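You operate a simulated robot arm through the tools that you are given. There is no shell and no other tool.

The job below is to be done with a simulated robot arm. You get a single attempt, and the scene is never put back.

JOB
Put the white test lead on the tester and bin it by the result.
Fine: tester on, both ends in, press TEST; both ends go in the PASS or FAIL bin; tester off last.

It is judged by the outcome, as a careful person would: the job done as asked, and still so three seconds after it is handed in. It fails if anything else is knocked over, pushed out of place, dropped, spilled or broken.

ROBOT AND FRAMES
A 7-joint arm with a two-finger parallel gripper, fixed in place. Base frame: the origin is at the foot of the arm, x ahead of it, y to its left, z up. Units: mm, rad, N and s.
With the tool pointing down near the work surface it reaches from about 220 to 580 mm from the base axis. Its first joint turns from -2.897 to 2.897 rad. Payload 3.4 kg.
Tool frame: the origin (TCP) lies between the finger pads and is the grasp point; the fingertips stand 30 mm ahead of it; z points along the fingers, y is the line along which they close. Largest opening 94 mm; finger width 28, thickness 10; the body of the gripper, 50 by 96 mm, starts 55 mm behind the TCP.
Orientation is that of the tool frame in the base frame, as a unit quaternion [w, x, y, z]. With the fingers straight down and closing along the base's y, the tool's x points along the base's -x, its y along +y and its z along -z.

CONTROLS
- The arm moves only by the tool arm_command. Its argument "deltas" is a list of rows, each an object (a shift or turn left out is 0, a gripper value left out holds the last) with "claw": the finger opening in mm, from 0 to 94; "dp": the shift along the tool's x, y, z in mm, a list of three; "turn": the turn, a rotation vector about the tool's x, y, z in rad, a list of three. In form: [{"claw": claw, "dp": [x, y, z], "turn": [ax, ay, az]}, ...]. A call has 1 to 20 rows; each row shifts and turns the commanded pose from where the row before left it, along the tool's axes as they then stand. Each row takes 0.2 s and may step no farther than 50 mm and 0.15 rad from the row before; otherwise, or with a gripper value out of range, the whole call is refused. A pose out of reach is approached as far as the arm can. The call stops where the force on the tool passes 40 N (or 10 N more than at its start, if that is more) or the arm is blocked; 0.2 s more then pass. The fingers move at their own pace (about 72 mm/s each) and stop on an object; they squeeze with about 42 N. The grip force told is the motor's: it shows also when the fingers shut on nothing. Time passes only in rows, and 0.2 s behind the last, so rows that do not move let the fingers close. It gives the time, the measured TCP pose, the force on the tool (base axes), the opening and the grip force at its end, in the units of the frame above (readings bear some noise), with the torque about the TCP (base axes, N m) and any sound that the robot's microphone picked up, and new pictures: "show" is both (left out), scene, wrist or none.
- Cameras (640 x 400 px; columns grow to the right, rows downward): "scene" is fixed at [51.2, -651.5, 1603.6]; the picture's right is [0.91, -0.41, 0.00], its down [-0.11, -0.24, -0.96] and it looks along [0.40, 0.88, -0.27] (base axes); focal length 323 px, centre (320, 200). "wrist" rides on the gripper at [76, 14, -102] in the tool frame; the picture's right is [-0.18, 0.98, 0.00], its down [-0.75, -0.14, -0.64] and it looks along [-0.63, -0.12, 0.77] (tool axes); focal length 243 px, centre (320, 200). There is no depth. A picture from a camera that has moved, and an enlarged one, comes with that camera's place and axes in the base frame and with its lens.
- raise_lower(by): slides the trunk up (or, below 0, down) by that many mm; the arm rides with it, the base frame stays. It gives what a move gives, with no picture.
- close_up(camera, box): a new picture of the part [left, top, right, bottom] of that camera's present view, enlarged. No time passes.
- finish_job(): hands the job in; it is judged then, once.

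Places have to be worked out from the pictures, the camera data and where the tool is seen. Open the gripper and draw the arm clear of the work before you hand the job in, unless the task says otherwise.

The tools are called after ">>>" as a command line: name --argument value ..., lists and objects as JSON in quotes. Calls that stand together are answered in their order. arm_command: Moves the arm, as the interface text tells. Its arguments: {"type":"object","properties":{"deltas":{"type":"array"},"show":{"type":"string","enum":["both","scene","wrist","none"]}},"required":["deltas"]} The other tools are called the same way: raise_lower (by) slides the trunk up or down; close_up (camera, box) takes an enlarged picture of a part of a camera's view; finish_job () hands the job in.

At the start:

```text
time: 0.0
eef_pos: [275.6, 65.0, 1444.5]
orientation: [0.0, 0.0, 1.0, 0.0]
force: [-0.1, 0.0, -0.2]
ft_torque: [0.01, 0.0, 0.02]
gripper_width: 94.2
finger_force: 0.0
trunk travel left (down, up): [-325.0, 61.0]
```

scene: 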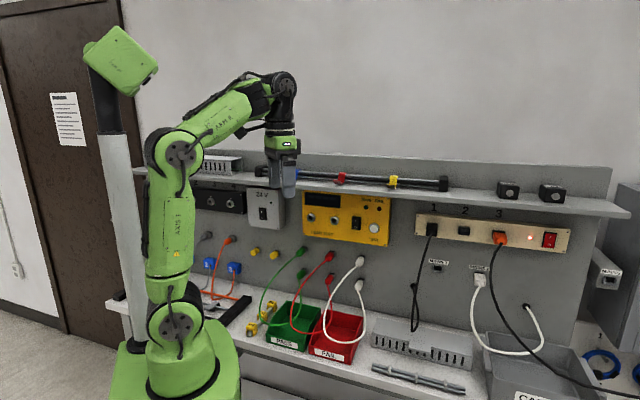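
wrist: 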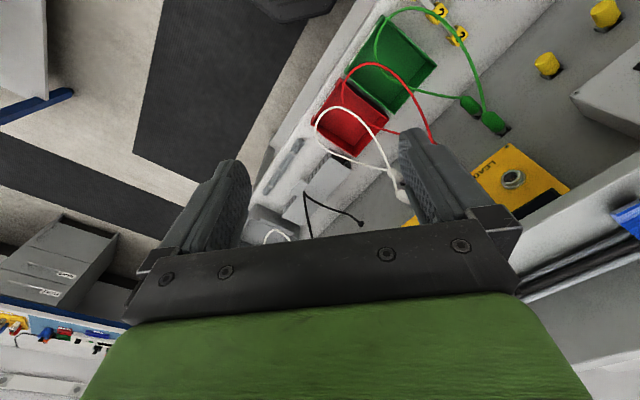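

I start by looking closely at the tester, the leads and the power strip in the scene picture before moving anything.

>>> close_up --camera "scene" --box '[290, 180, 400, 250]'

>>> close_up --camera "scene" --box '[240, 230, 400, 370]'

>>> close_up --camera "scene" --box '[400, 190, 600, 320]'

>>> close_up --camera "scene" --box '[180, 150, 310, 280]'

```text
5.71 times, centred on (345, 215) of scene
camera zoom: at [51.2, -651.5, 1603.6], right [0.91, -0.41, 0.0], down [-0.11, -0.24, -0.96], along [0.4, 0.88, -0.27], focal length 1848 px, centre (177, 114)
```

zoom: 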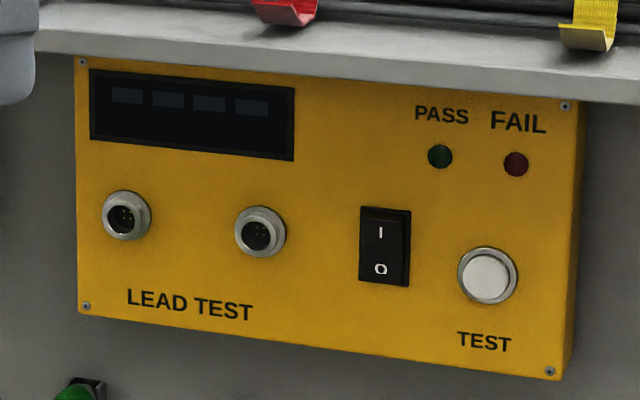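

```text
2.86 times, centred on (320, 300) of scene
camera zoom: at [51.2, -651.5, 1603.6], right [0.91, -0.41, 0.0], down [-0.11, -0.24, -0.96], along [0.4, 0.88, -0.27], focal length 924 px, centre (320, -86)
```

zoom: 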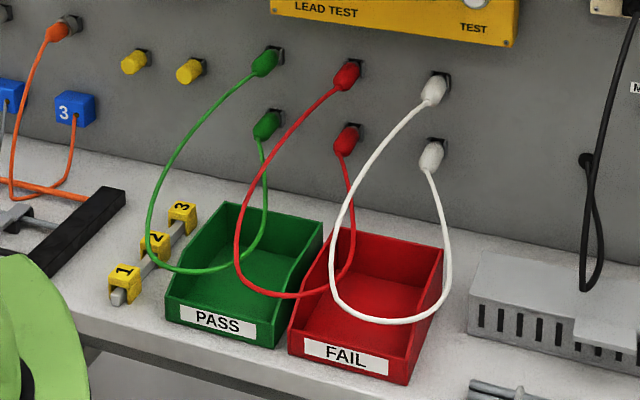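

```text
3.08 times, centred on (500, 255) of scene
camera zoom: at [51.2, -651.5, 1603.6], right [0.91, -0.41, 0.0], down [-0.11, -0.24, -0.96], along [0.4, 0.88, -0.27], focal length 995 px, centre (-234, 31)
```

zoom: 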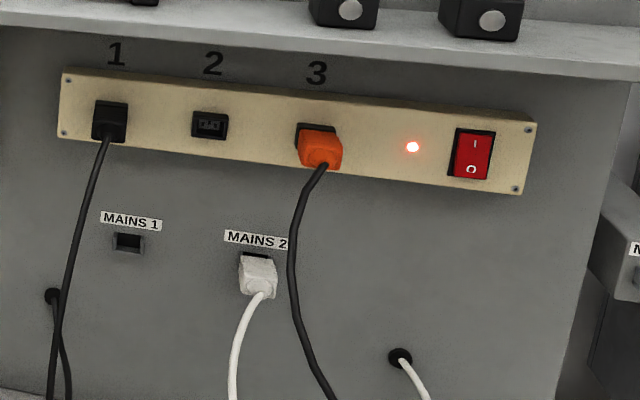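

```text
3.08 times, centred on (245, 215) of scene
camera zoom: at [51.2, -651.5, 1603.6], right [0.91, -0.41, 0.0], down [-0.11, -0.24, -0.96], along [0.4, 0.88, -0.27], focal length 995 px, centre (551, 154)
```

zoom: 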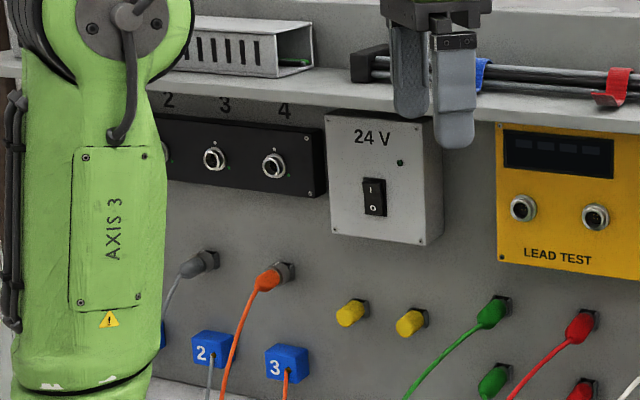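

The tester (LEAD TEST, display dark, rocker apparently at O) sits on a panel that faces the robot at roughly 45° (ahead-left); triangulating puts its left socket near (456, 317, 1249). I first turn the tool in place to face that panel, to see the arm's behaviour and get better views.

>>> arm_command --deltas '[{"turn": [0, 0, -0.15]}, {"turn": [0, 0, -0.15]}, {"turn": [0, 0, -0.15]}, {"turn": [0, 0, -0.15]}, {"turn": [0, 0, -0.15]}, {"turn": [0, 0, -0.035]}, {}]' --show "both"

```text
time: 1.6
eef_pos: [275.0, 64.8, 1444.9]
orientation: [0.0, -0.383, 0.924, 0.001]
force: [0.4, 0.1, 0.3]
ft_torque: [0.01, 0.03, 0.0]
gripper_width: 94.1
finger_force: 0.1
trunk travel left (down, up): [-325.0, 61.0]
camera wrist: at [211.9, 20.7, 1547.8], right [-0.57, 0.82, 0.0], down [0.63, 0.43, 0.64], along [0.53, 0.36, -0.77], focal length 243 px, centre (320, 200)
```

scene: 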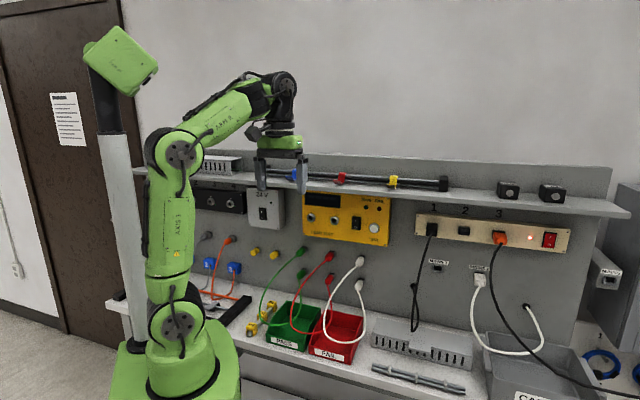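
wrist: 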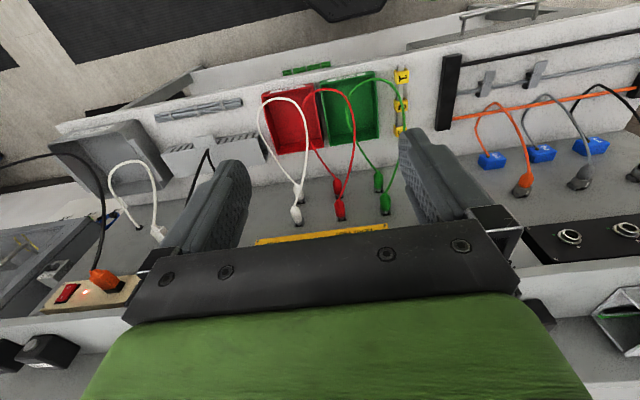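

The yaw turn worked and the panel now lies nearly level in the wrist picture. I take close-ups of the wrist view to measure the shelf edge and plugs against the scene view.

>>> close_up --camera "wrist" --box '[480, 160, 640, 340]'

>>> close_up --camera "wrist" --box '[230, 60, 430, 250]'

>>> close_up --camera "wrist" --box '[0, 200, 200, 400]'

>>> close_up --camera "scene" --box '[420, 150, 640, 290]'

```text
2.22 times, centred on (560, 250) of wrist
camera zoom: at [211.9, 20.7, 1547.8], right [-0.57, 0.82, 0.0], down [0.63, 0.43, 0.64], along [0.53, 0.36, -0.77], focal length 539 px, centre (-213, 89)
```

zoom: 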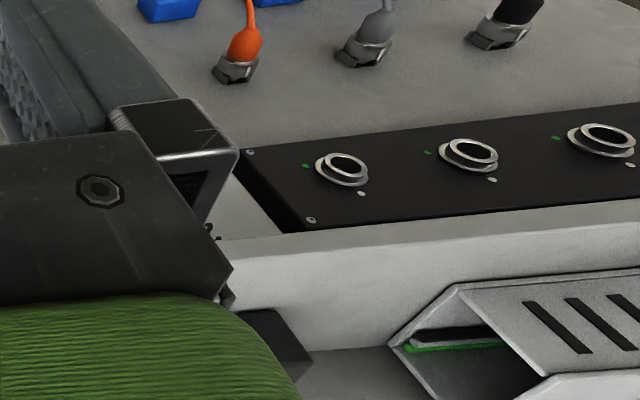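

```text
2.11 times, centred on (330, 155) of wrist
camera zoom: at [211.9, 20.7, 1547.8], right [-0.57, 0.82, 0.0], down [0.63, 0.43, 0.64], along [0.53, 0.36, -0.77], focal length 511 px, centre (299, 295)
```

zoom: 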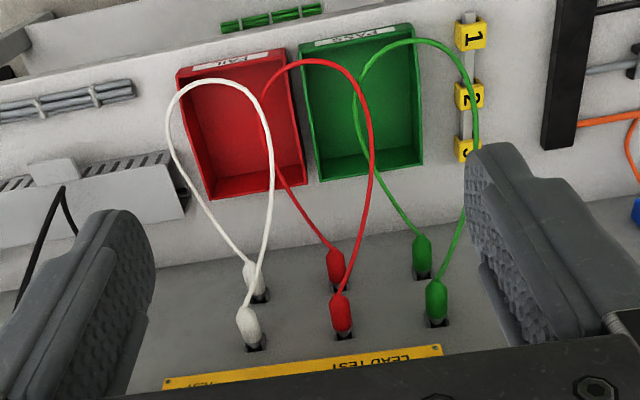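

```text
2.00 times, centred on (100, 300) of wrist
camera zoom: at [211.9, 20.7, 1547.8], right [-0.57, 0.82, 0.0], down [0.63, 0.43, 0.64], along [0.53, 0.36, -0.77], focal length 485 px, centre (760, 0)
```

zoom: 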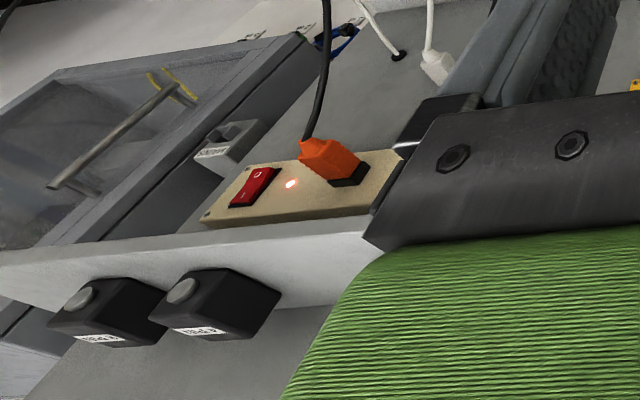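

```text
2.86 times, centred on (530, 220) of scene
camera zoom: at [51.2, -651.5, 1603.6], right [0.91, -0.41, 0.0], down [-0.11, -0.24, -0.96], along [0.4, 0.88, -0.27], focal length 924 px, centre (-280, 143)
```

zoom: 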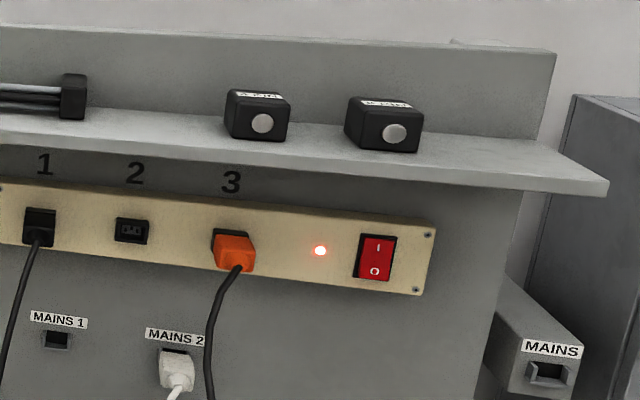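

Triangulation puts the white plugs' bodies at about (585, 205, 1111) and (584, 203, 1024), the shelf's front edge at about 471 mm along the panel normal with its underside near z 1367, and the panel normal at 45°. I'd like the camera above the tool when it points at the panel, so I test turning the tool half round about its own axis here, well clear of everything.

>>> arm_command --deltas '[{"turn": [0, 0, 0.15]}, {"turn": [0, 0, 0.15]}, {"turn": [0, 0, 0.15]}, {"turn": [0, 0, 0.15]}, {"turn": [0, 0, 0.15]}, {"turn": [0, 0, 0.15]}, {"turn": [0, 0, 0.15]}, {"turn": [0, 0, 0.15]}, {"turn": [0, 0, 0.15]}, {"turn": [0, 0, 0.15]}, {"turn": [0, 0, 0.15]}, {"turn": [0, 0, 0.15]}]' --show "scene"

```text
time: 4.2
eef_pos: [276.8, 64.0, 1445.2]
orientation: [0.0, 0.487, 0.873, 0.001]
force: [-0.4, 0.3, -0.2]
ft_torque: [-0.03, 0.01, -0.01]
gripper_width: 93.9
finger_force: 0.1
trunk travel left (down, up): [-325.0, 61.0]
```

scene: 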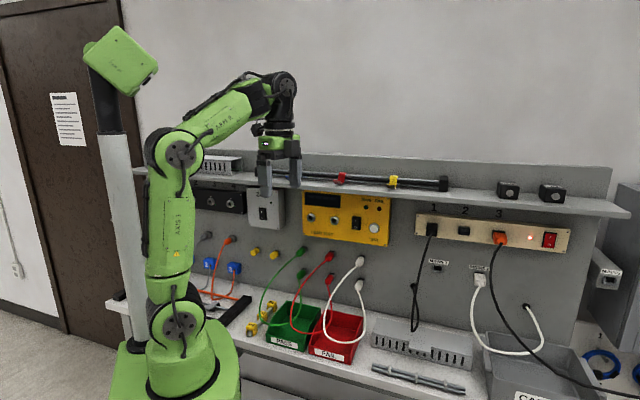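

The turn tracks well so far; I continue until the tool's x axis points at the panel.

>>> arm_command --deltas '[{"turn": [0, 0, 0.15]}, {"turn": [0, 0, 0.15]}, {"turn": [0, 0, 0.15]}, {"turn": [0, 0, 0.15]}, {"turn": [0, 0, 0.15]}, {"turn": [0, 0, 0.15]}, {"turn": [0, 0, 0.15]}, {"turn": [0, 0, 0.15]}, {"turn": [0, 0, 0.1416]}, {}]' --show "both"

```text
time: 6.4
eef_pos: [274.5, 65.6, 1444.6]
orientation: [0.0, 0.924, 0.382, 0.0]
force: [0.4, -0.4, -0.4]
ft_torque: [-0.01, 0.04, -0.02]
gripper_width: 94.1
finger_force: 0.0
trunk travel left (down, up): [-325.0, 61.0]
camera wrist: at [339.7, 108.1, 1547.6], right [0.56, -0.83, 0.0], down [-0.63, -0.43, 0.64], along [-0.53, -0.36, -0.77], focal length 243 px, centre (320, 200)
```

scene: 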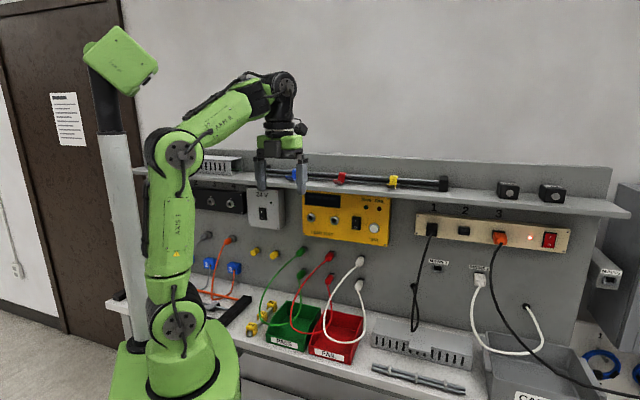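
wrist: 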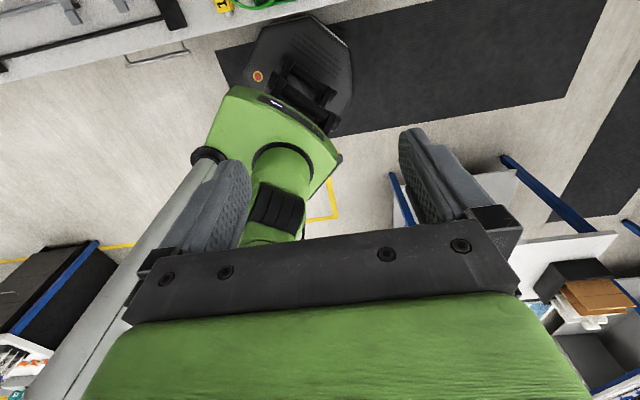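

Tool x now faces the panel. I tilt the tool up to point at the panel while moving it out and down to about 405 mm along the normal, z 1290, which stays short of the shelf edge.

>>> arm_command --deltas '[{"dp": [15, 0, 14], "turn": [0, 0.15, 0]}, {"dp": [12.74, 0, 16.08], "turn": [0, 0.15, 0]}, {"dp": [10.19, 0, 17.8], "turn": [0, 0.15, 0]}, {"dp": [7.42, 0, 19.13], "turn": [0, 0.15, 0]}, {"dp": [4.48, 0, 20.02], "turn": [0, 0.15, 0]}, {"dp": [1.43, 0, 20.47], "turn": [0, 0.15, 0]}, {"dp": [-1.64, 0, 20.45], "turn": [0, 0.15, 0]}, {"dp": [-4.68, 0, 19.98], "turn": [0, 0.15, 0]}, {"dp": [-7.61, 0, 19.05], "turn": [0, 0.15, 0]}, {"dp": [-10.37, 0, 17.7], "turn": [0, 0.15, 0]}, {"dp": [-12.9, 0, 15.95], "turn": [0, 0.0708, 0]}, {}]' --show "both"

```text
time: 9.0
eef_pos: [356.0, 123.6, 1276.6]
orientation: [-0.167, 0.768, 0.345, 0.512]
force: [-0.8, -0.1, -0.4]
ft_torque: [-0.01, -0.02, 0.0]
gripper_width: 94.0
finger_force: 0.1
out of reach, approached as far as the arm can: row 3, 4, 5, 11
trunk travel left (down, up): [-325.0, 61.0]
camera wrist: at [316.2, 78.4, 1390.6], right [0.65, -0.76, -0.07], down [-0.71, -0.56, -0.43], along [0.28, 0.32, -0.9], focal length 243 px, centre (320, 200)
```

scene: 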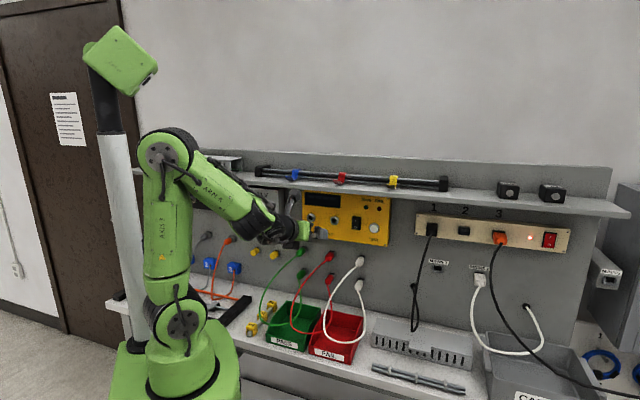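
wrist: 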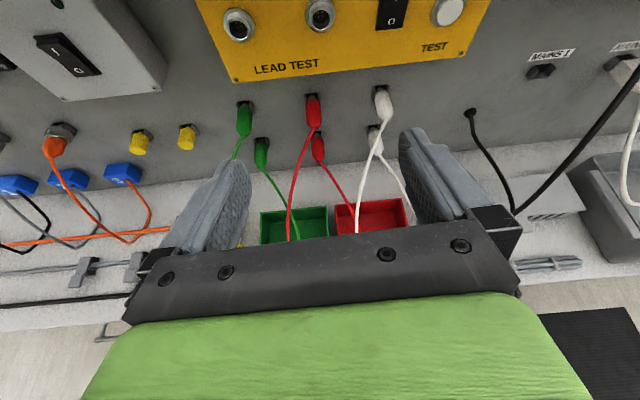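

The arm couldn't level the tool here: its forearm slopes down too steeply, so the trunk needs to be lower relative to the work. The leads' loops hang out to about 310 mm along the normal, so I raise the tool first and only then slide the trunk down.

>>> arm_command --deltas '[{"dp": [40, 0, 0]}, {"dp": [40, 0, 0]}, {"dp": [40, 0, 0]}, {"dp": [40, 0, 0]}, {"dp": [40, 0, 0]}, {}]' --show "none"

```text
time: 10.4
eef_pos: [400.0, 190.0, 1461.1]
orientation: [-0.178, 0.76, 0.339, 0.525]
force: [0.2, -0.5, 0.3]
ft_torque: [0.04, 0.01, -0.03]
gripper_width: 94.1
finger_force: 0.0
trunk travel left (down, up): [-325.0, 61.0]
```

Moves are relative to where the arm really is. I back off 60 mm along the normal, clear of the shelf, then slide the trunk down.

>>> arm_command --deltas '[{"dp": [-11.6, 0.1, -27.65]}, {"dp": [-11.6, 0.1, -27.65]}, {}]' --show "none"

>>> raise_lower --by -200

```text
time: 11.2
eef_pos: [358.7, 148.7, 1460.1]
orientation: [-0.177, 0.761, 0.339, 0.524]
force: [0.3, 0.9, 0.0]
ft_torque: [0.01, 0.01, 0.0]
gripper_width: 93.8
finger_force: 0.2
trunk travel left (down, up): [-325.0, 61.0]
```

```text
time: 13.4
eef_pos: [357.3, 149.2, 1260.4]
orientation: [-0.177, 0.761, 0.339, 0.525]
force: [0.6, 0.4, 0.9]
ft_torque: [-0.02, 0.01, -0.01]
gripper_width: 94.0
finger_force: 0.1
trunk travel left (down, up): [-125.0, 261.0]
```

Trunk is down 200 mm with the tool at z≈1260 and clear. Now I level the tool so it points straight at the panel.

>>> arm_command --deltas '[{"turn": [0.0066, 0.1323, 0.0278]}, {"turn": [0.0066, 0.1323, 0.0278]}, {"turn": [0.0066, 0.1323, 0.0278]}, {}]' --show "both"

```text
time: 14.4
eef_pos: [358.2, 147.6, 1261.2]
orientation: [-0.27, 0.653, 0.27, 0.654]
force: [-0.3, -0.3, -0.2]
ft_torque: [-0.01, -0.02, -0.01]
gripper_width: 94.1
finger_force: 0.0
trunk travel left (down, up): [-125.0, 261.0]
camera wrist: at [295.3, 65.6, 1337.9], right [0.69, -0.7, -0.18], down [-0.55, -0.35, -0.75], along [0.46, 0.62, -0.63], focal length 243 px, centre (320, 200)
```

scene: 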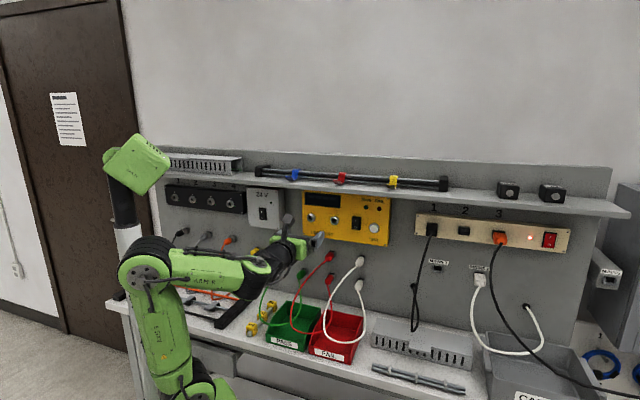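
wrist: 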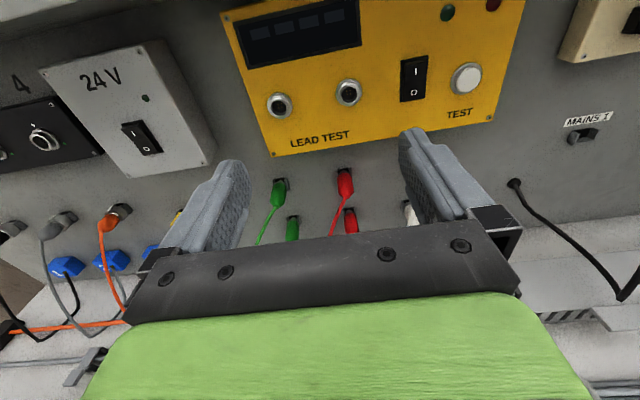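

The tool now points squarely at the panel, camera above. I zoom in on the tester and plugs in the wrist view to measure them.

>>> close_up --camera "wrist" --box '[210, 0, 530, 200]'

>>> close_up --camera "wrist" --box '[240, 140, 440, 265]'

>>> close_up --camera "scene" --box '[290, 180, 400, 250]'

>>> close_up --camera "scene" --box '[260, 240, 380, 365]'

```text
2.00 times, centred on (370, 100) of wrist
camera zoom: at [295.3, 65.6, 1337.9], right [0.69, -0.7, -0.18], down [-0.55, -0.35, -0.75], along [0.46, 0.62, -0.63], focal length 485 px, centre (220, 400)
```

zoom: 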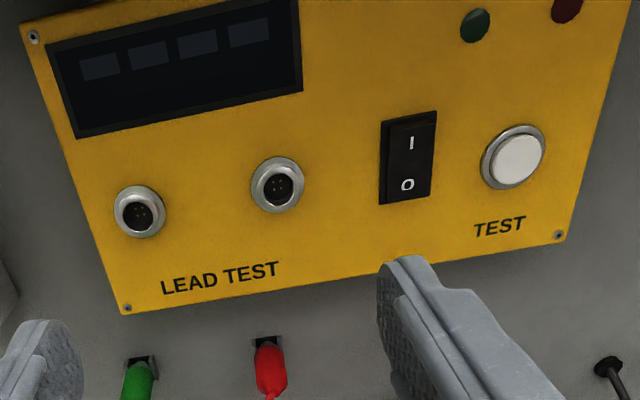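

```text
3.20 times, centred on (340, 202) of wrist
camera zoom: at [295.3, 65.6, 1337.9], right [0.69, -0.7, -0.18], down [-0.55, -0.35, -0.75], along [0.46, 0.62, -0.63], focal length 776 px, centre (256, 192)
```

zoom: 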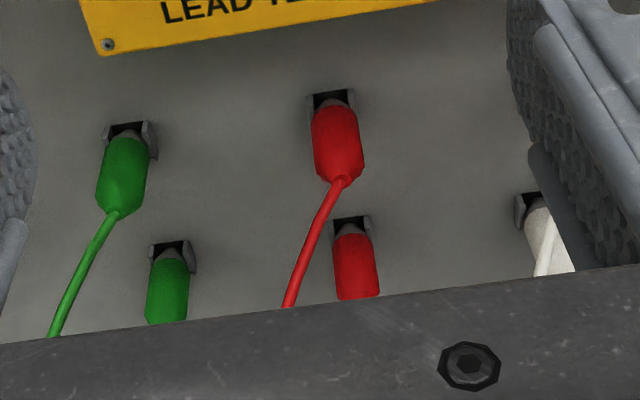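

```text
5.71 times, centred on (345, 215) of scene
camera zoom: at [51.2, -651.5, 1603.6], right [0.91, -0.41, 0.0], down [-0.11, -0.24, -0.96], along [0.4, 0.88, -0.27], focal length 1848 px, centre (177, 114)
```

zoom: 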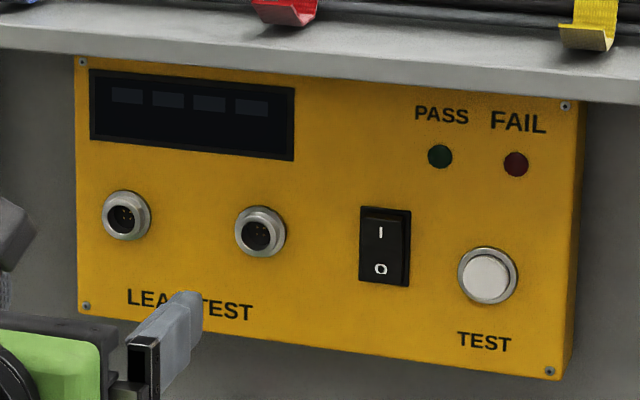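

```text
3.20 times, centred on (320, 302) of scene
camera zoom: at [51.2, -651.5, 1603.6], right [0.91, -0.41, 0.0], down [-0.11, -0.24, -0.96], along [0.4, 0.88, -0.27], focal length 1035 px, centre (320, -128)
```

zoom: 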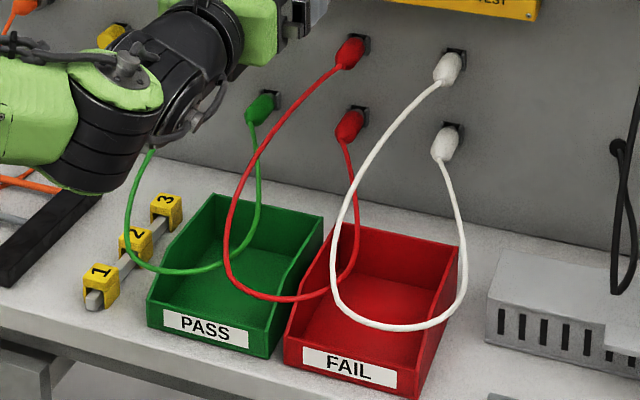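

Measured from both cameras: tester face at about 552 mm along the normal, sockets at u≈96 and 180 (z≈1248), rocker at u≈253, TEST button at u≈312 (z≈1238); the display is dark, so it's off. I close the fingers and move across to stand in front of the rocker switch, well short of it.

>>> arm_command --deltas '[{"claw": 0, "dp": [0, 26, 10]}, {"dp": [0, 26, 20]}, {"dp": [0, 26, 26]}, {"dp": [0, 26, 26]}, {}]' --show "both"

>>> close_up --camera "wrist" --box '[200, 0, 520, 200]'

```text
time: 15.6
eef_pos: [488.9, 131.7, 1262.4]
orientation: [-0.269, 0.654, 0.271, 0.653]
force: [0.1, -0.4, -0.6]
ft_torque: [0.01, 0.0, -0.03]
gripper_width: 0.0
finger_force: 33.0
trunk travel left (down, up): [-125.0, 261.0]
camera wrist: at [427.1, 49.8, 1338.8], right [0.69, -0.7, -0.18], down [-0.55, -0.36, -0.75], along [0.46, 0.62, -0.63], focal length 243 px, centre (320, 200)
```

scene: 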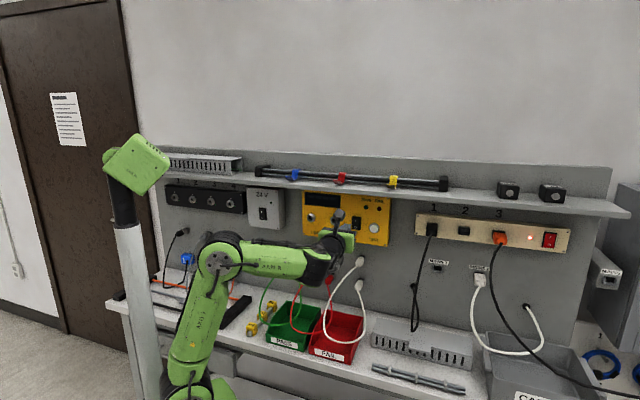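
wrist: 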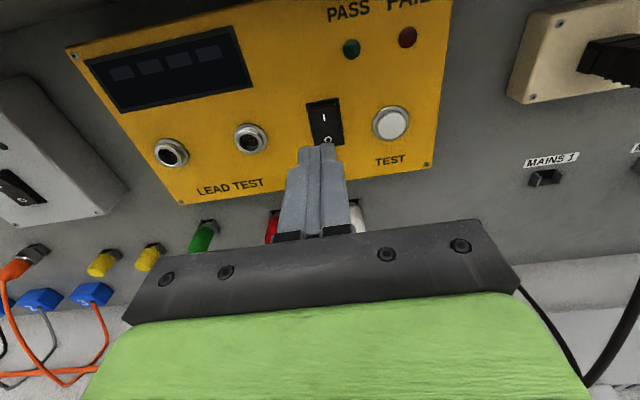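

```text
2.00 times, centred on (360, 100) of wrist
camera zoom: at [427.1, 49.8, 1338.8], right [0.69, -0.7, -0.18], down [-0.55, -0.36, -0.75], along [0.46, 0.62, -0.63], focal length 485 px, centre (240, 400)
```

zoom: 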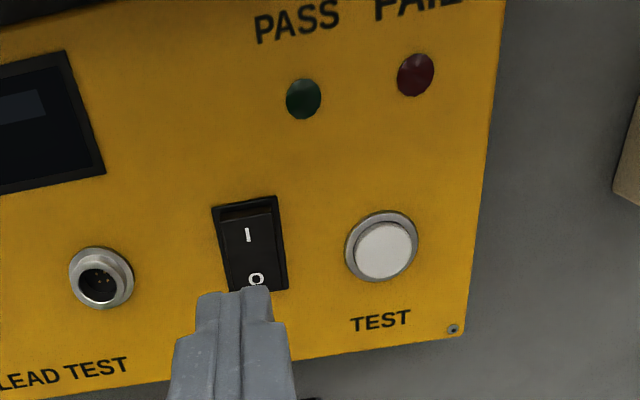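

Second wrist view refines this: tester face n≈559, rocker centre u≈254.8, z≈1248; TEST button u≈316, z≈1235; sockets u≈95 and 180, z≈1246. I zoom in on the rocker to read which side is pressed.

>>> close_up --camera "wrist" --box '[295, 85, 359, 150]'

>>> close_up --camera "scene" --box '[340, 205, 390, 240]'

>>> close_up --camera "scene" --box '[530, 225, 570, 253]'

```text
6.15 times, centred on (327, 118) of wrist
camera zoom: at [427.1, 49.8, 1338.8], right [0.69, -0.7, -0.18], down [-0.55, -0.36, -0.75], along [0.46, 0.62, -0.63], focal length 1493 px, centre (277, 708)
```

zoom: 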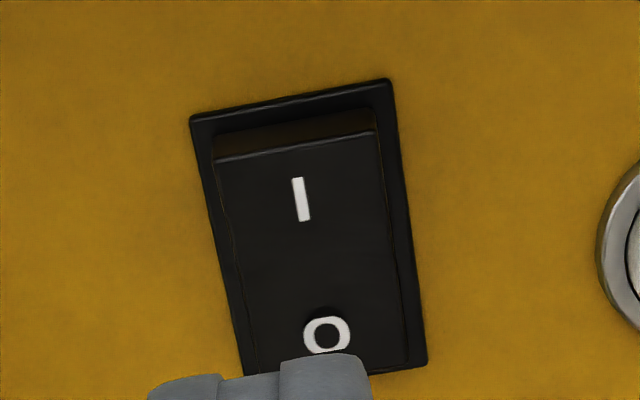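

```text
11.43 times, centred on (365, 222) of scene
camera zoom: at [51.2, -651.5, 1603.6], right [0.91, -0.41, 0.0], down [-0.11, -0.24, -0.96], along [0.4, 0.88, -0.27], focal length 3696 px, centre (-194, -57)
```

zoom: 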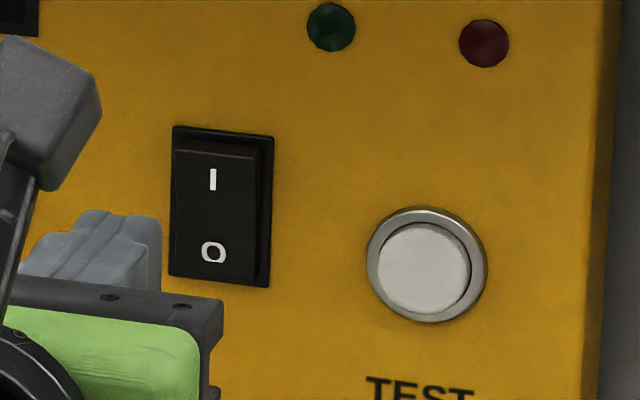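

```text
14.29 times, centred on (550, 239) of scene
camera zoom: at [51.2, -651.5, 1603.6], right [0.91, -0.41, 0.0], down [-0.11, -0.24, -0.96], along [0.4, 0.88, -0.27], focal length 4620 px, centre (-2966, -357)
```

zoom: 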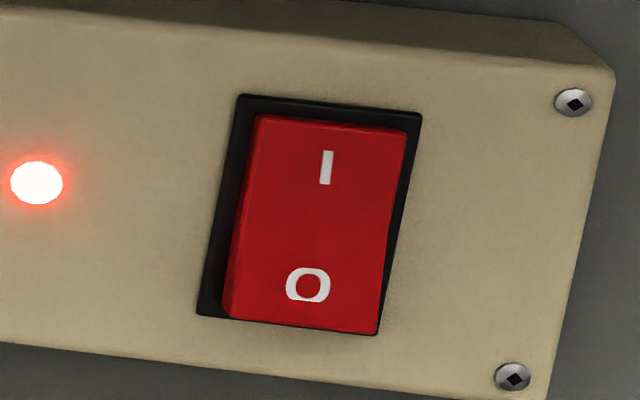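

The rocker's I side stands proud, so the tester is off. I pitch the tool down slightly so the fingertips' top edge leads, line up on the upper half (u≈254.8, z≈1262) and come closer.

>>> arm_command --deltas '[{"turn": [0, -0.15, 0]}, {"dp": [0.33, 1.1, 25]}, {"dp": [0.33, 1.1, 25]}, {}]' --show "both"

>>> close_up --camera "scene" --box '[320, 190, 400, 250]'

>>> close_up --camera "wrist" --box '[260, 60, 400, 160]'

```text
time: 16.6
eef_pos: [525.6, 166.4, 1254.6]
orientation: [-0.248, 0.701, 0.29, 0.602]
force: [-0.1, 0.4, 0.1]
ft_torque: [-0.02, -0.03, 0.01]
gripper_width: 0.0
finger_force: 33.1
trunk travel left (down, up): [-125.0, 261.0]
camera wrist: at [472.6, 92.4, 1345.9], right [0.67, -0.72, -0.18], down [-0.63, -0.43, -0.65], along [0.39, 0.55, -0.74], focal length 243 px, centre (320, 200)
```

scene: 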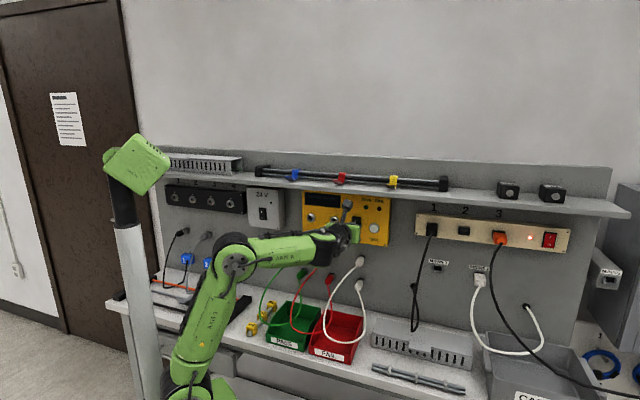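
wrist: 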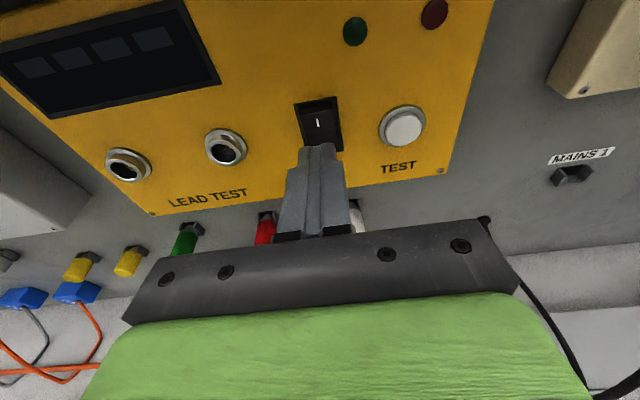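

```text
6.67 times, centred on (360, 220) of scene
camera zoom: at [51.2, -651.5, 1603.6], right [0.91, -0.41, 0.0], down [-0.11, -0.24, -0.96], along [0.4, 0.88, -0.27], focal length 2156 px, centre (53, 67)
```

zoom: 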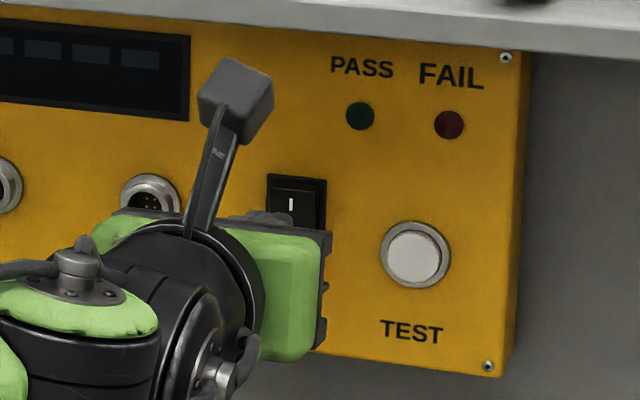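

```text
4.00 times, centred on (330, 110) of wrist
camera zoom: at [472.6, 92.4, 1345.9], right [0.67, -0.72, -0.18], down [-0.63, -0.43, -0.65], along [0.39, 0.55, -0.74], focal length 970 px, centre (280, 560)
```

zoom: 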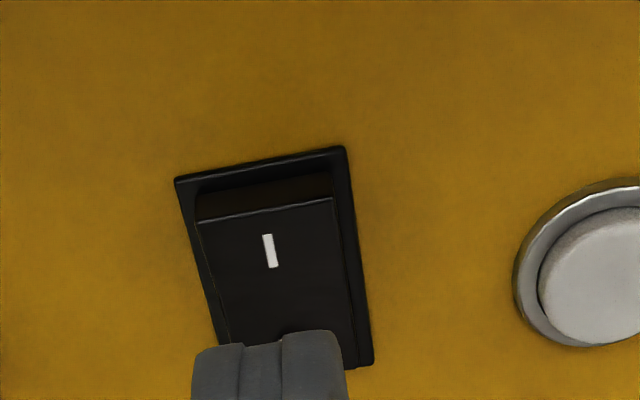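

The fingertips are lined up with the I half (top edge at about z 1264, 30 mm away). I advance along the normal and press gently in small steps.

>>> arm_command --deltas '[{"dp": [1.8, 0.4, 11.9]}, {"dp": [1.8, 0.4, 11.9]}, {"dp": [0.45, 0, 2.97]}, {"dp": [0.45, 0, 2.97]}, {"dp": [0.45, 0, 2.97]}]' --show "both"

```text
time: 17.8
eef_pos: [549.1, 188.6, 1254.7]
orientation: [-0.248, 0.701, 0.29, 0.602]
force: [-1.0, -1.4, 0.0]
ft_torque: [0.05, -0.03, 0.0]
gripper_width: 0.0
finger_force: 33.3
trunk travel left (down, up): [-125.0, 261.0]
camera wrist: at [496.5, 114.9, 1345.2], right [0.67, -0.72, -0.18], down [-0.63, -0.43, -0.65], along [0.39, 0.55, -0.74], focal length 243 px, centre (320, 200)
```

scene: 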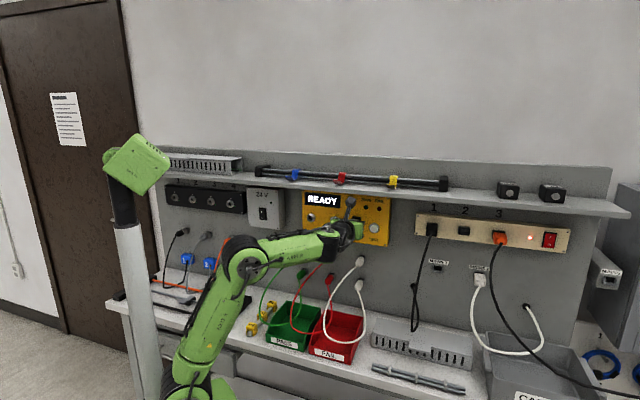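
wrist: 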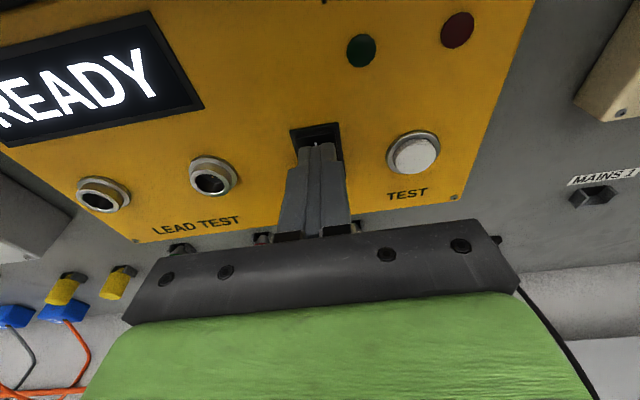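

The display reads READY, so the tester is on, with only a light touch. I back straight off, level the tool and open the fingers partway.

>>> arm_command --deltas '[{"dp": [-6.7, 0, -44.5]}, {"dp": [-6.7, 0, -44.5]}, {"turn": [0, 0.15, 0]}, {"claw": 60}, {}]' --show "both"

```text
time: 19.0
eef_pos: [486.6, 126.8, 1253.9]
orientation: [-0.269, 0.654, 0.271, 0.653]
force: [-0.6, -0.1, 0.8]
ft_torque: [0.0, 0.04, 0.03]
gripper_width: 59.9
finger_force: 0.1
trunk travel left (down, up): [-125.0, 261.0]
camera wrist: at [424.2, 43.5, 1330.7], right [0.69, -0.7, -0.18], down [-0.55, -0.35, -0.75], along [0.46, 0.62, -0.63], focal length 243 px, centre (320, 200)
```

scene: 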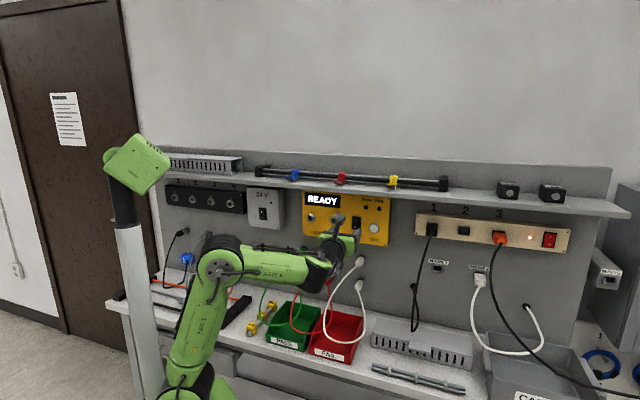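
wrist: 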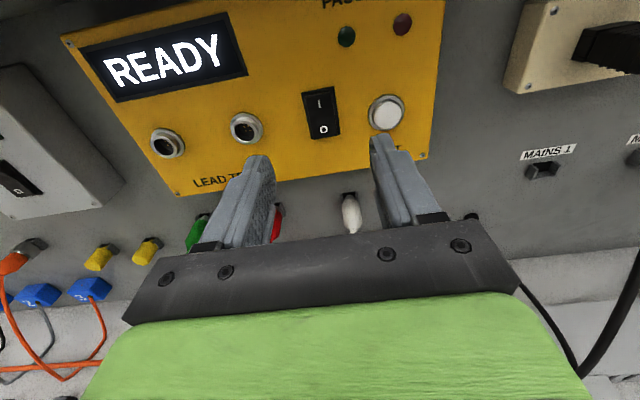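

The rocker now sits at I and READY shows. The white upper plug is visible between the fingers; I zoom in to measure it and its holder.

>>> close_up --camera "wrist" --box '[300, 160, 400, 240]'

>>> close_up --camera "scene" --box '[330, 245, 390, 300]'

```text
5.00 times, centred on (350, 200) of wrist
camera zoom: at [424.2, 43.5, 1330.7], right [0.69, -0.7, -0.18], down [-0.55, -0.35, -0.75], along [0.46, 0.62, -0.63], focal length 1213 px, centre (170, 200)
```

zoom: 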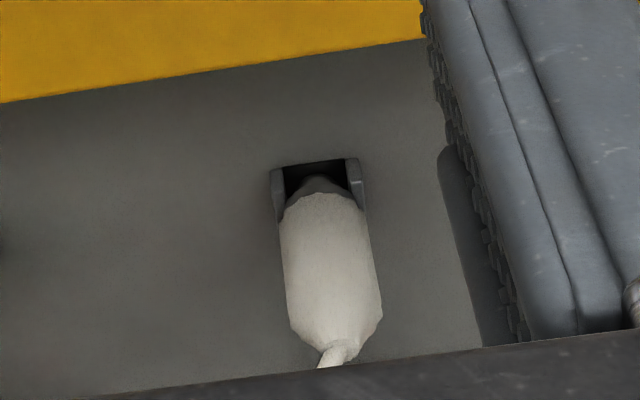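

```text
7.27 times, centred on (360, 272) of scene
camera zoom: at [51.2, -651.5, 1603.6], right [0.91, -0.41, 0.0], down [-0.11, -0.24, -0.96], along [0.4, 0.88, -0.27], focal length 2352 px, centre (29, -327)
```

zoom: 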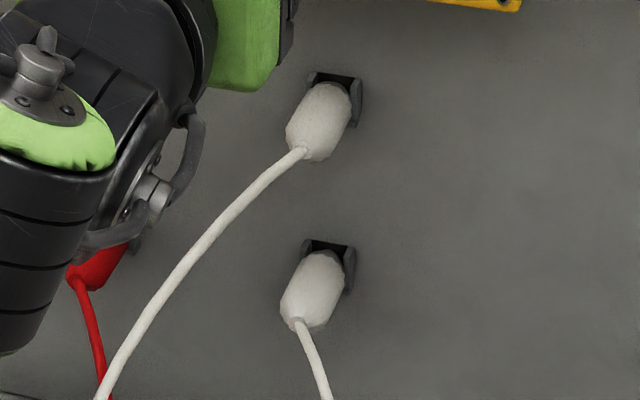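

The upper white plug: axis horizontal at u≈271, z≈1109, about 23 mm thick, body from n≈535 to 585. The cable there drops well below z 1109 further out, so I lower the trunk 120 mm to bring the tool to z≈1134 with a flatter forearm.

>>> raise_lower --by -120

>>> arm_command --deltas '[{"dp": [-8, 6, 0]}, {"dp": [-8, 6, 0]}, {"dp": [-8, 4, 0]}, {}]' --show "both"

```text
time: 20.5
eef_pos: [485.9, 126.4, 1134.3]
orientation: [-0.27, 0.653, 0.272, 0.653]
force: [-0.1, 0.6, 0.2]
ft_torque: [-0.02, 0.03, 0.03]
gripper_width: 60.4
finger_force: 0.0
trunk travel left (down, up): [-5.0, 381.0]
```

```text
time: 21.5
eef_pos: [497.1, 114.5, 1109.5]
orientation: [-0.27, 0.654, 0.271, 0.653]
force: [0.7, 0.4, 0.2]
ft_torque: [0.02, 0.02, 0.01]
gripper_width: 60.1
finger_force: 0.1
trunk travel left (down, up): [-5.0, 381.0]
camera wrist: at [435.4, 32.3, 1186.9], right [0.69, -0.7, -0.18], down [-0.55, -0.35, -0.75], along [0.46, 0.62, -0.63], focal length 243 px, centre (320, 200)
```

scene: 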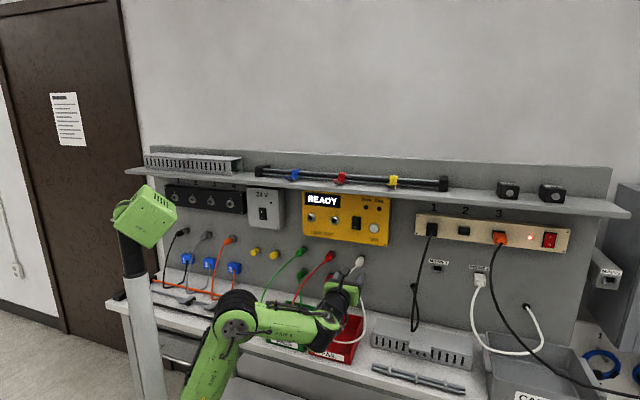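
wrist: 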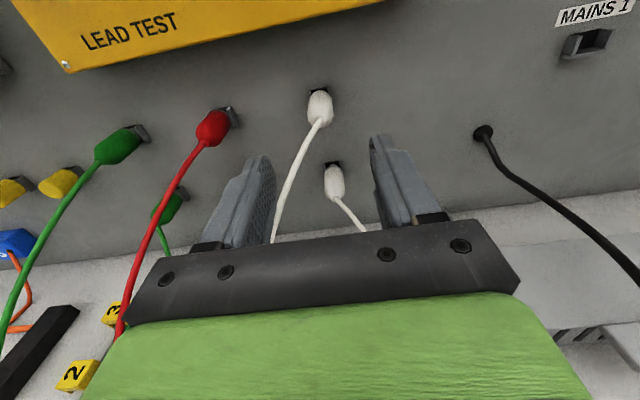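

Now in front of the upper white plug with the fingers open; I zoom to check alignment.

>>> close_up --camera "wrist" --box '[260, 70, 420, 240]'

>>> close_up --camera "scene" --box '[300, 240, 400, 380]'

```text
2.35 times, centred on (340, 155) of wrist
camera zoom: at [435.4, 32.3, 1186.9], right [0.69, -0.7, -0.18], down [-0.55, -0.35, -0.75], along [0.46, 0.62, -0.63], focal length 571 px, centre (273, 306)
```

zoom: 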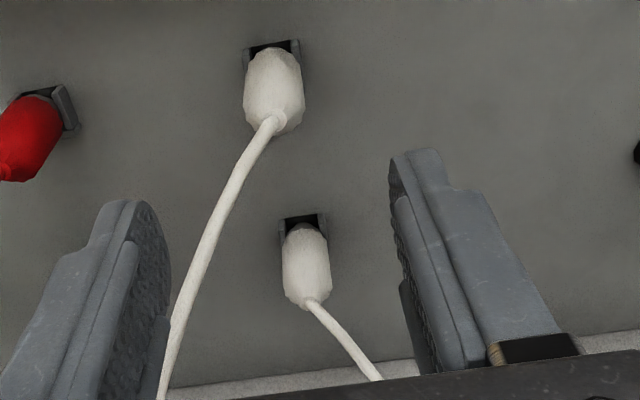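

```text
2.86 times, centred on (350, 310) of scene
camera zoom: at [51.2, -651.5, 1603.6], right [0.91, -0.41, 0.0], down [-0.11, -0.24, -0.96], along [0.4, 0.88, -0.27], focal length 924 px, centre (234, -114)
```

zoom: 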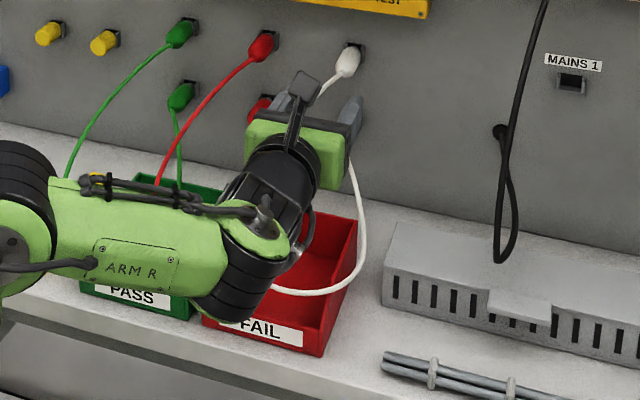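

Two wrist views agree: plug axis at u≈271, z≈1106, body n≈543–590. I advance along the normal with the fingers either side, stopping about 30 mm short to check.

>>> arm_command --deltas '[{"claw": 56, "dp": [-1.2, 0.2, 30]}, {"dp": [-1.2, 0.2, 30]}, {"dp": [-1.1, 0.1, 28]}, {}]' --show "both"

>>> close_up --camera "wrist" --box '[240, 80, 440, 240]'

>>> close_up --camera "scene" --box '[320, 240, 400, 310]'

```text
time: 22.5
eef_pos: [559.2, 176.4, 1105.3]
orientation: [-0.271, 0.654, 0.272, 0.653]
force: [-0.2, -0.9, 0.4]
ft_torque: [-0.04, 0.01, -0.01]
gripper_width: 56.0
finger_force: 0.1
trunk travel left (down, up): [-5.0, 381.0]
camera wrist: at [497.1, 94.2, 1182.5], right [0.69, -0.7, -0.18], down [-0.55, -0.36, -0.75], along [0.46, 0.62, -0.63], focal length 243 px, centre (320, 200)
```

scene: 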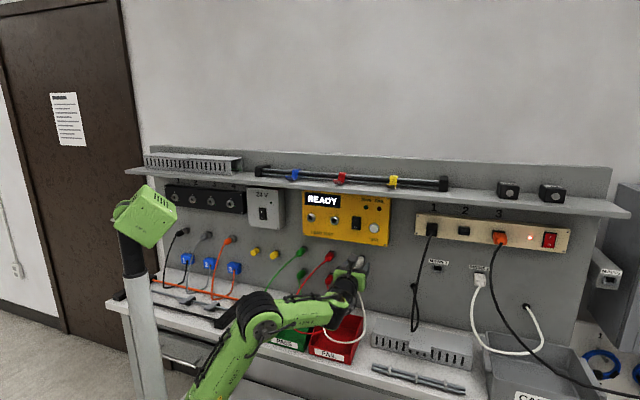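
wrist: 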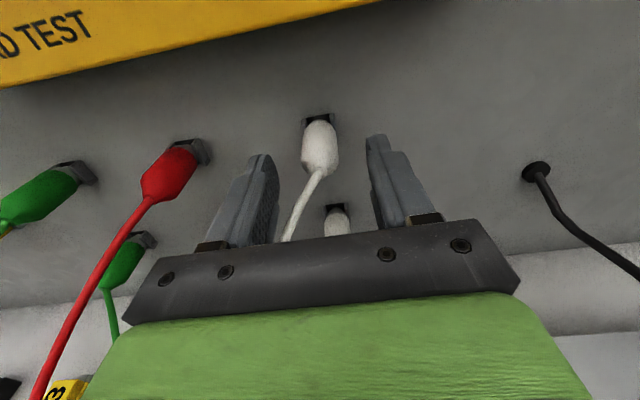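

```text
2.50 times, centred on (340, 160) of wrist
camera zoom: at [497.1, 94.2, 1182.5], right [0.69, -0.7, -0.18], down [-0.55, -0.36, -0.75], along [0.46, 0.62, -0.63], focal length 606 px, centre (270, 300)
```

zoom: 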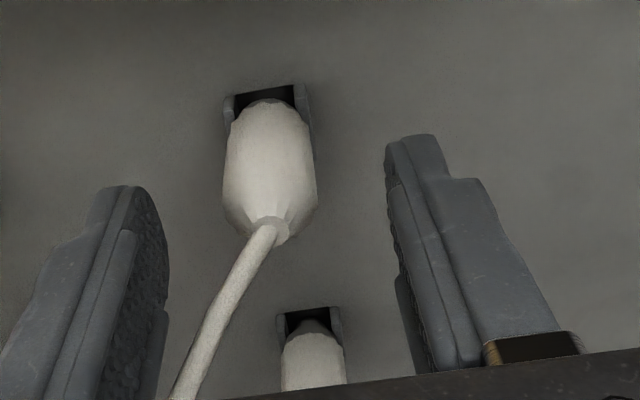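

```text
5.71 times, centred on (360, 275) of scene
camera zoom: at [51.2, -651.5, 1603.6], right [0.91, -0.41, 0.0], down [-0.11, -0.24, -0.96], along [0.4, 0.88, -0.27], focal length 1848 px, centre (91, -229)
```

zoom: 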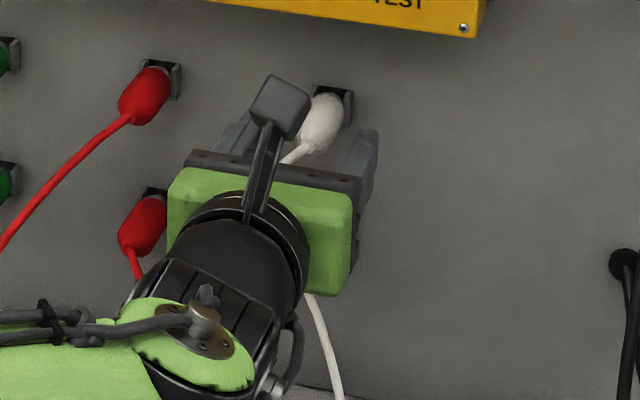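

The plug sits centred between the fingers (u≈271). I advance the last 30 mm and close on the plug body.

>>> arm_command --deltas '[{"dp": [0, 0.3, 15]}, {"dp": [0, 0.2, 15]}, {"claw": 0}, {}, {}, {}]' --show "both"

>>> close_up --camera "wrist" --box '[240, 80, 440, 240]'

```text
time: 23.9
eef_pos: [580.6, 198.1, 1105.3]
orientation: [-0.27, 0.653, 0.271, 0.653]
force: [-1.7, 1.4, 0.4]
ft_torque: [-0.03, -0.05, 0.11]
gripper_width: 22.1
finger_force: 42.1
trunk travel left (down, up): [-5.0, 381.0]
camera wrist: at [518.5, 115.7, 1182.8], right [0.7, -0.7, -0.18], down [-0.55, -0.36, -0.75], along [0.46, 0.62, -0.63], focal length 243 px, centre (320, 200)
```

scene: 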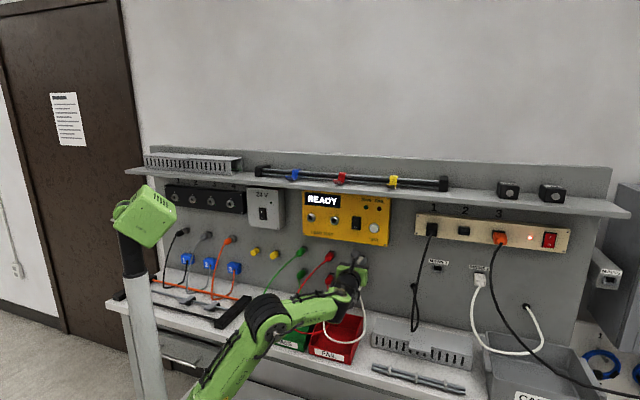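
wrist: 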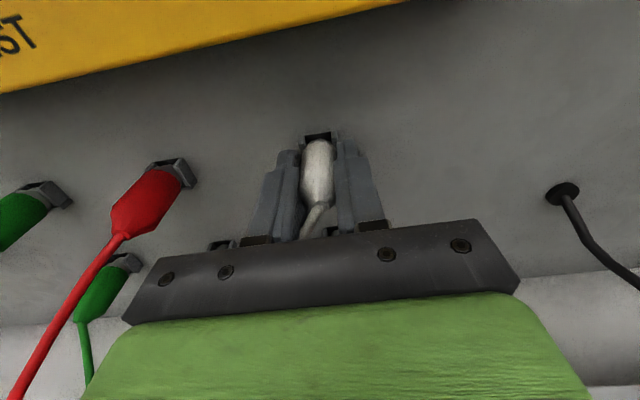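

```text
2.50 times, centred on (340, 160) of wrist
camera zoom: at [518.5, 115.7, 1182.8], right [0.7, -0.7, -0.18], down [-0.55, -0.36, -0.75], along [0.46, 0.62, -0.63], focal length 606 px, centre (270, 300)
```

zoom: 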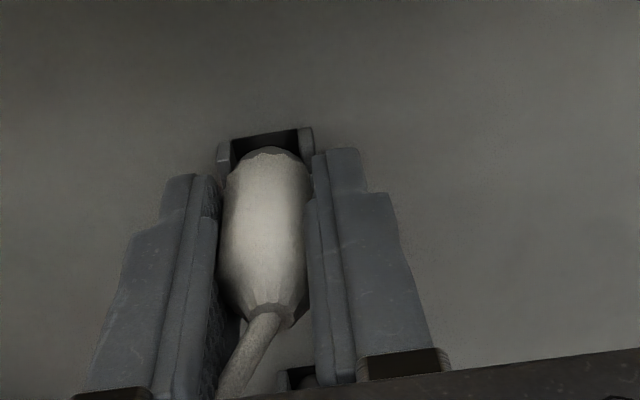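

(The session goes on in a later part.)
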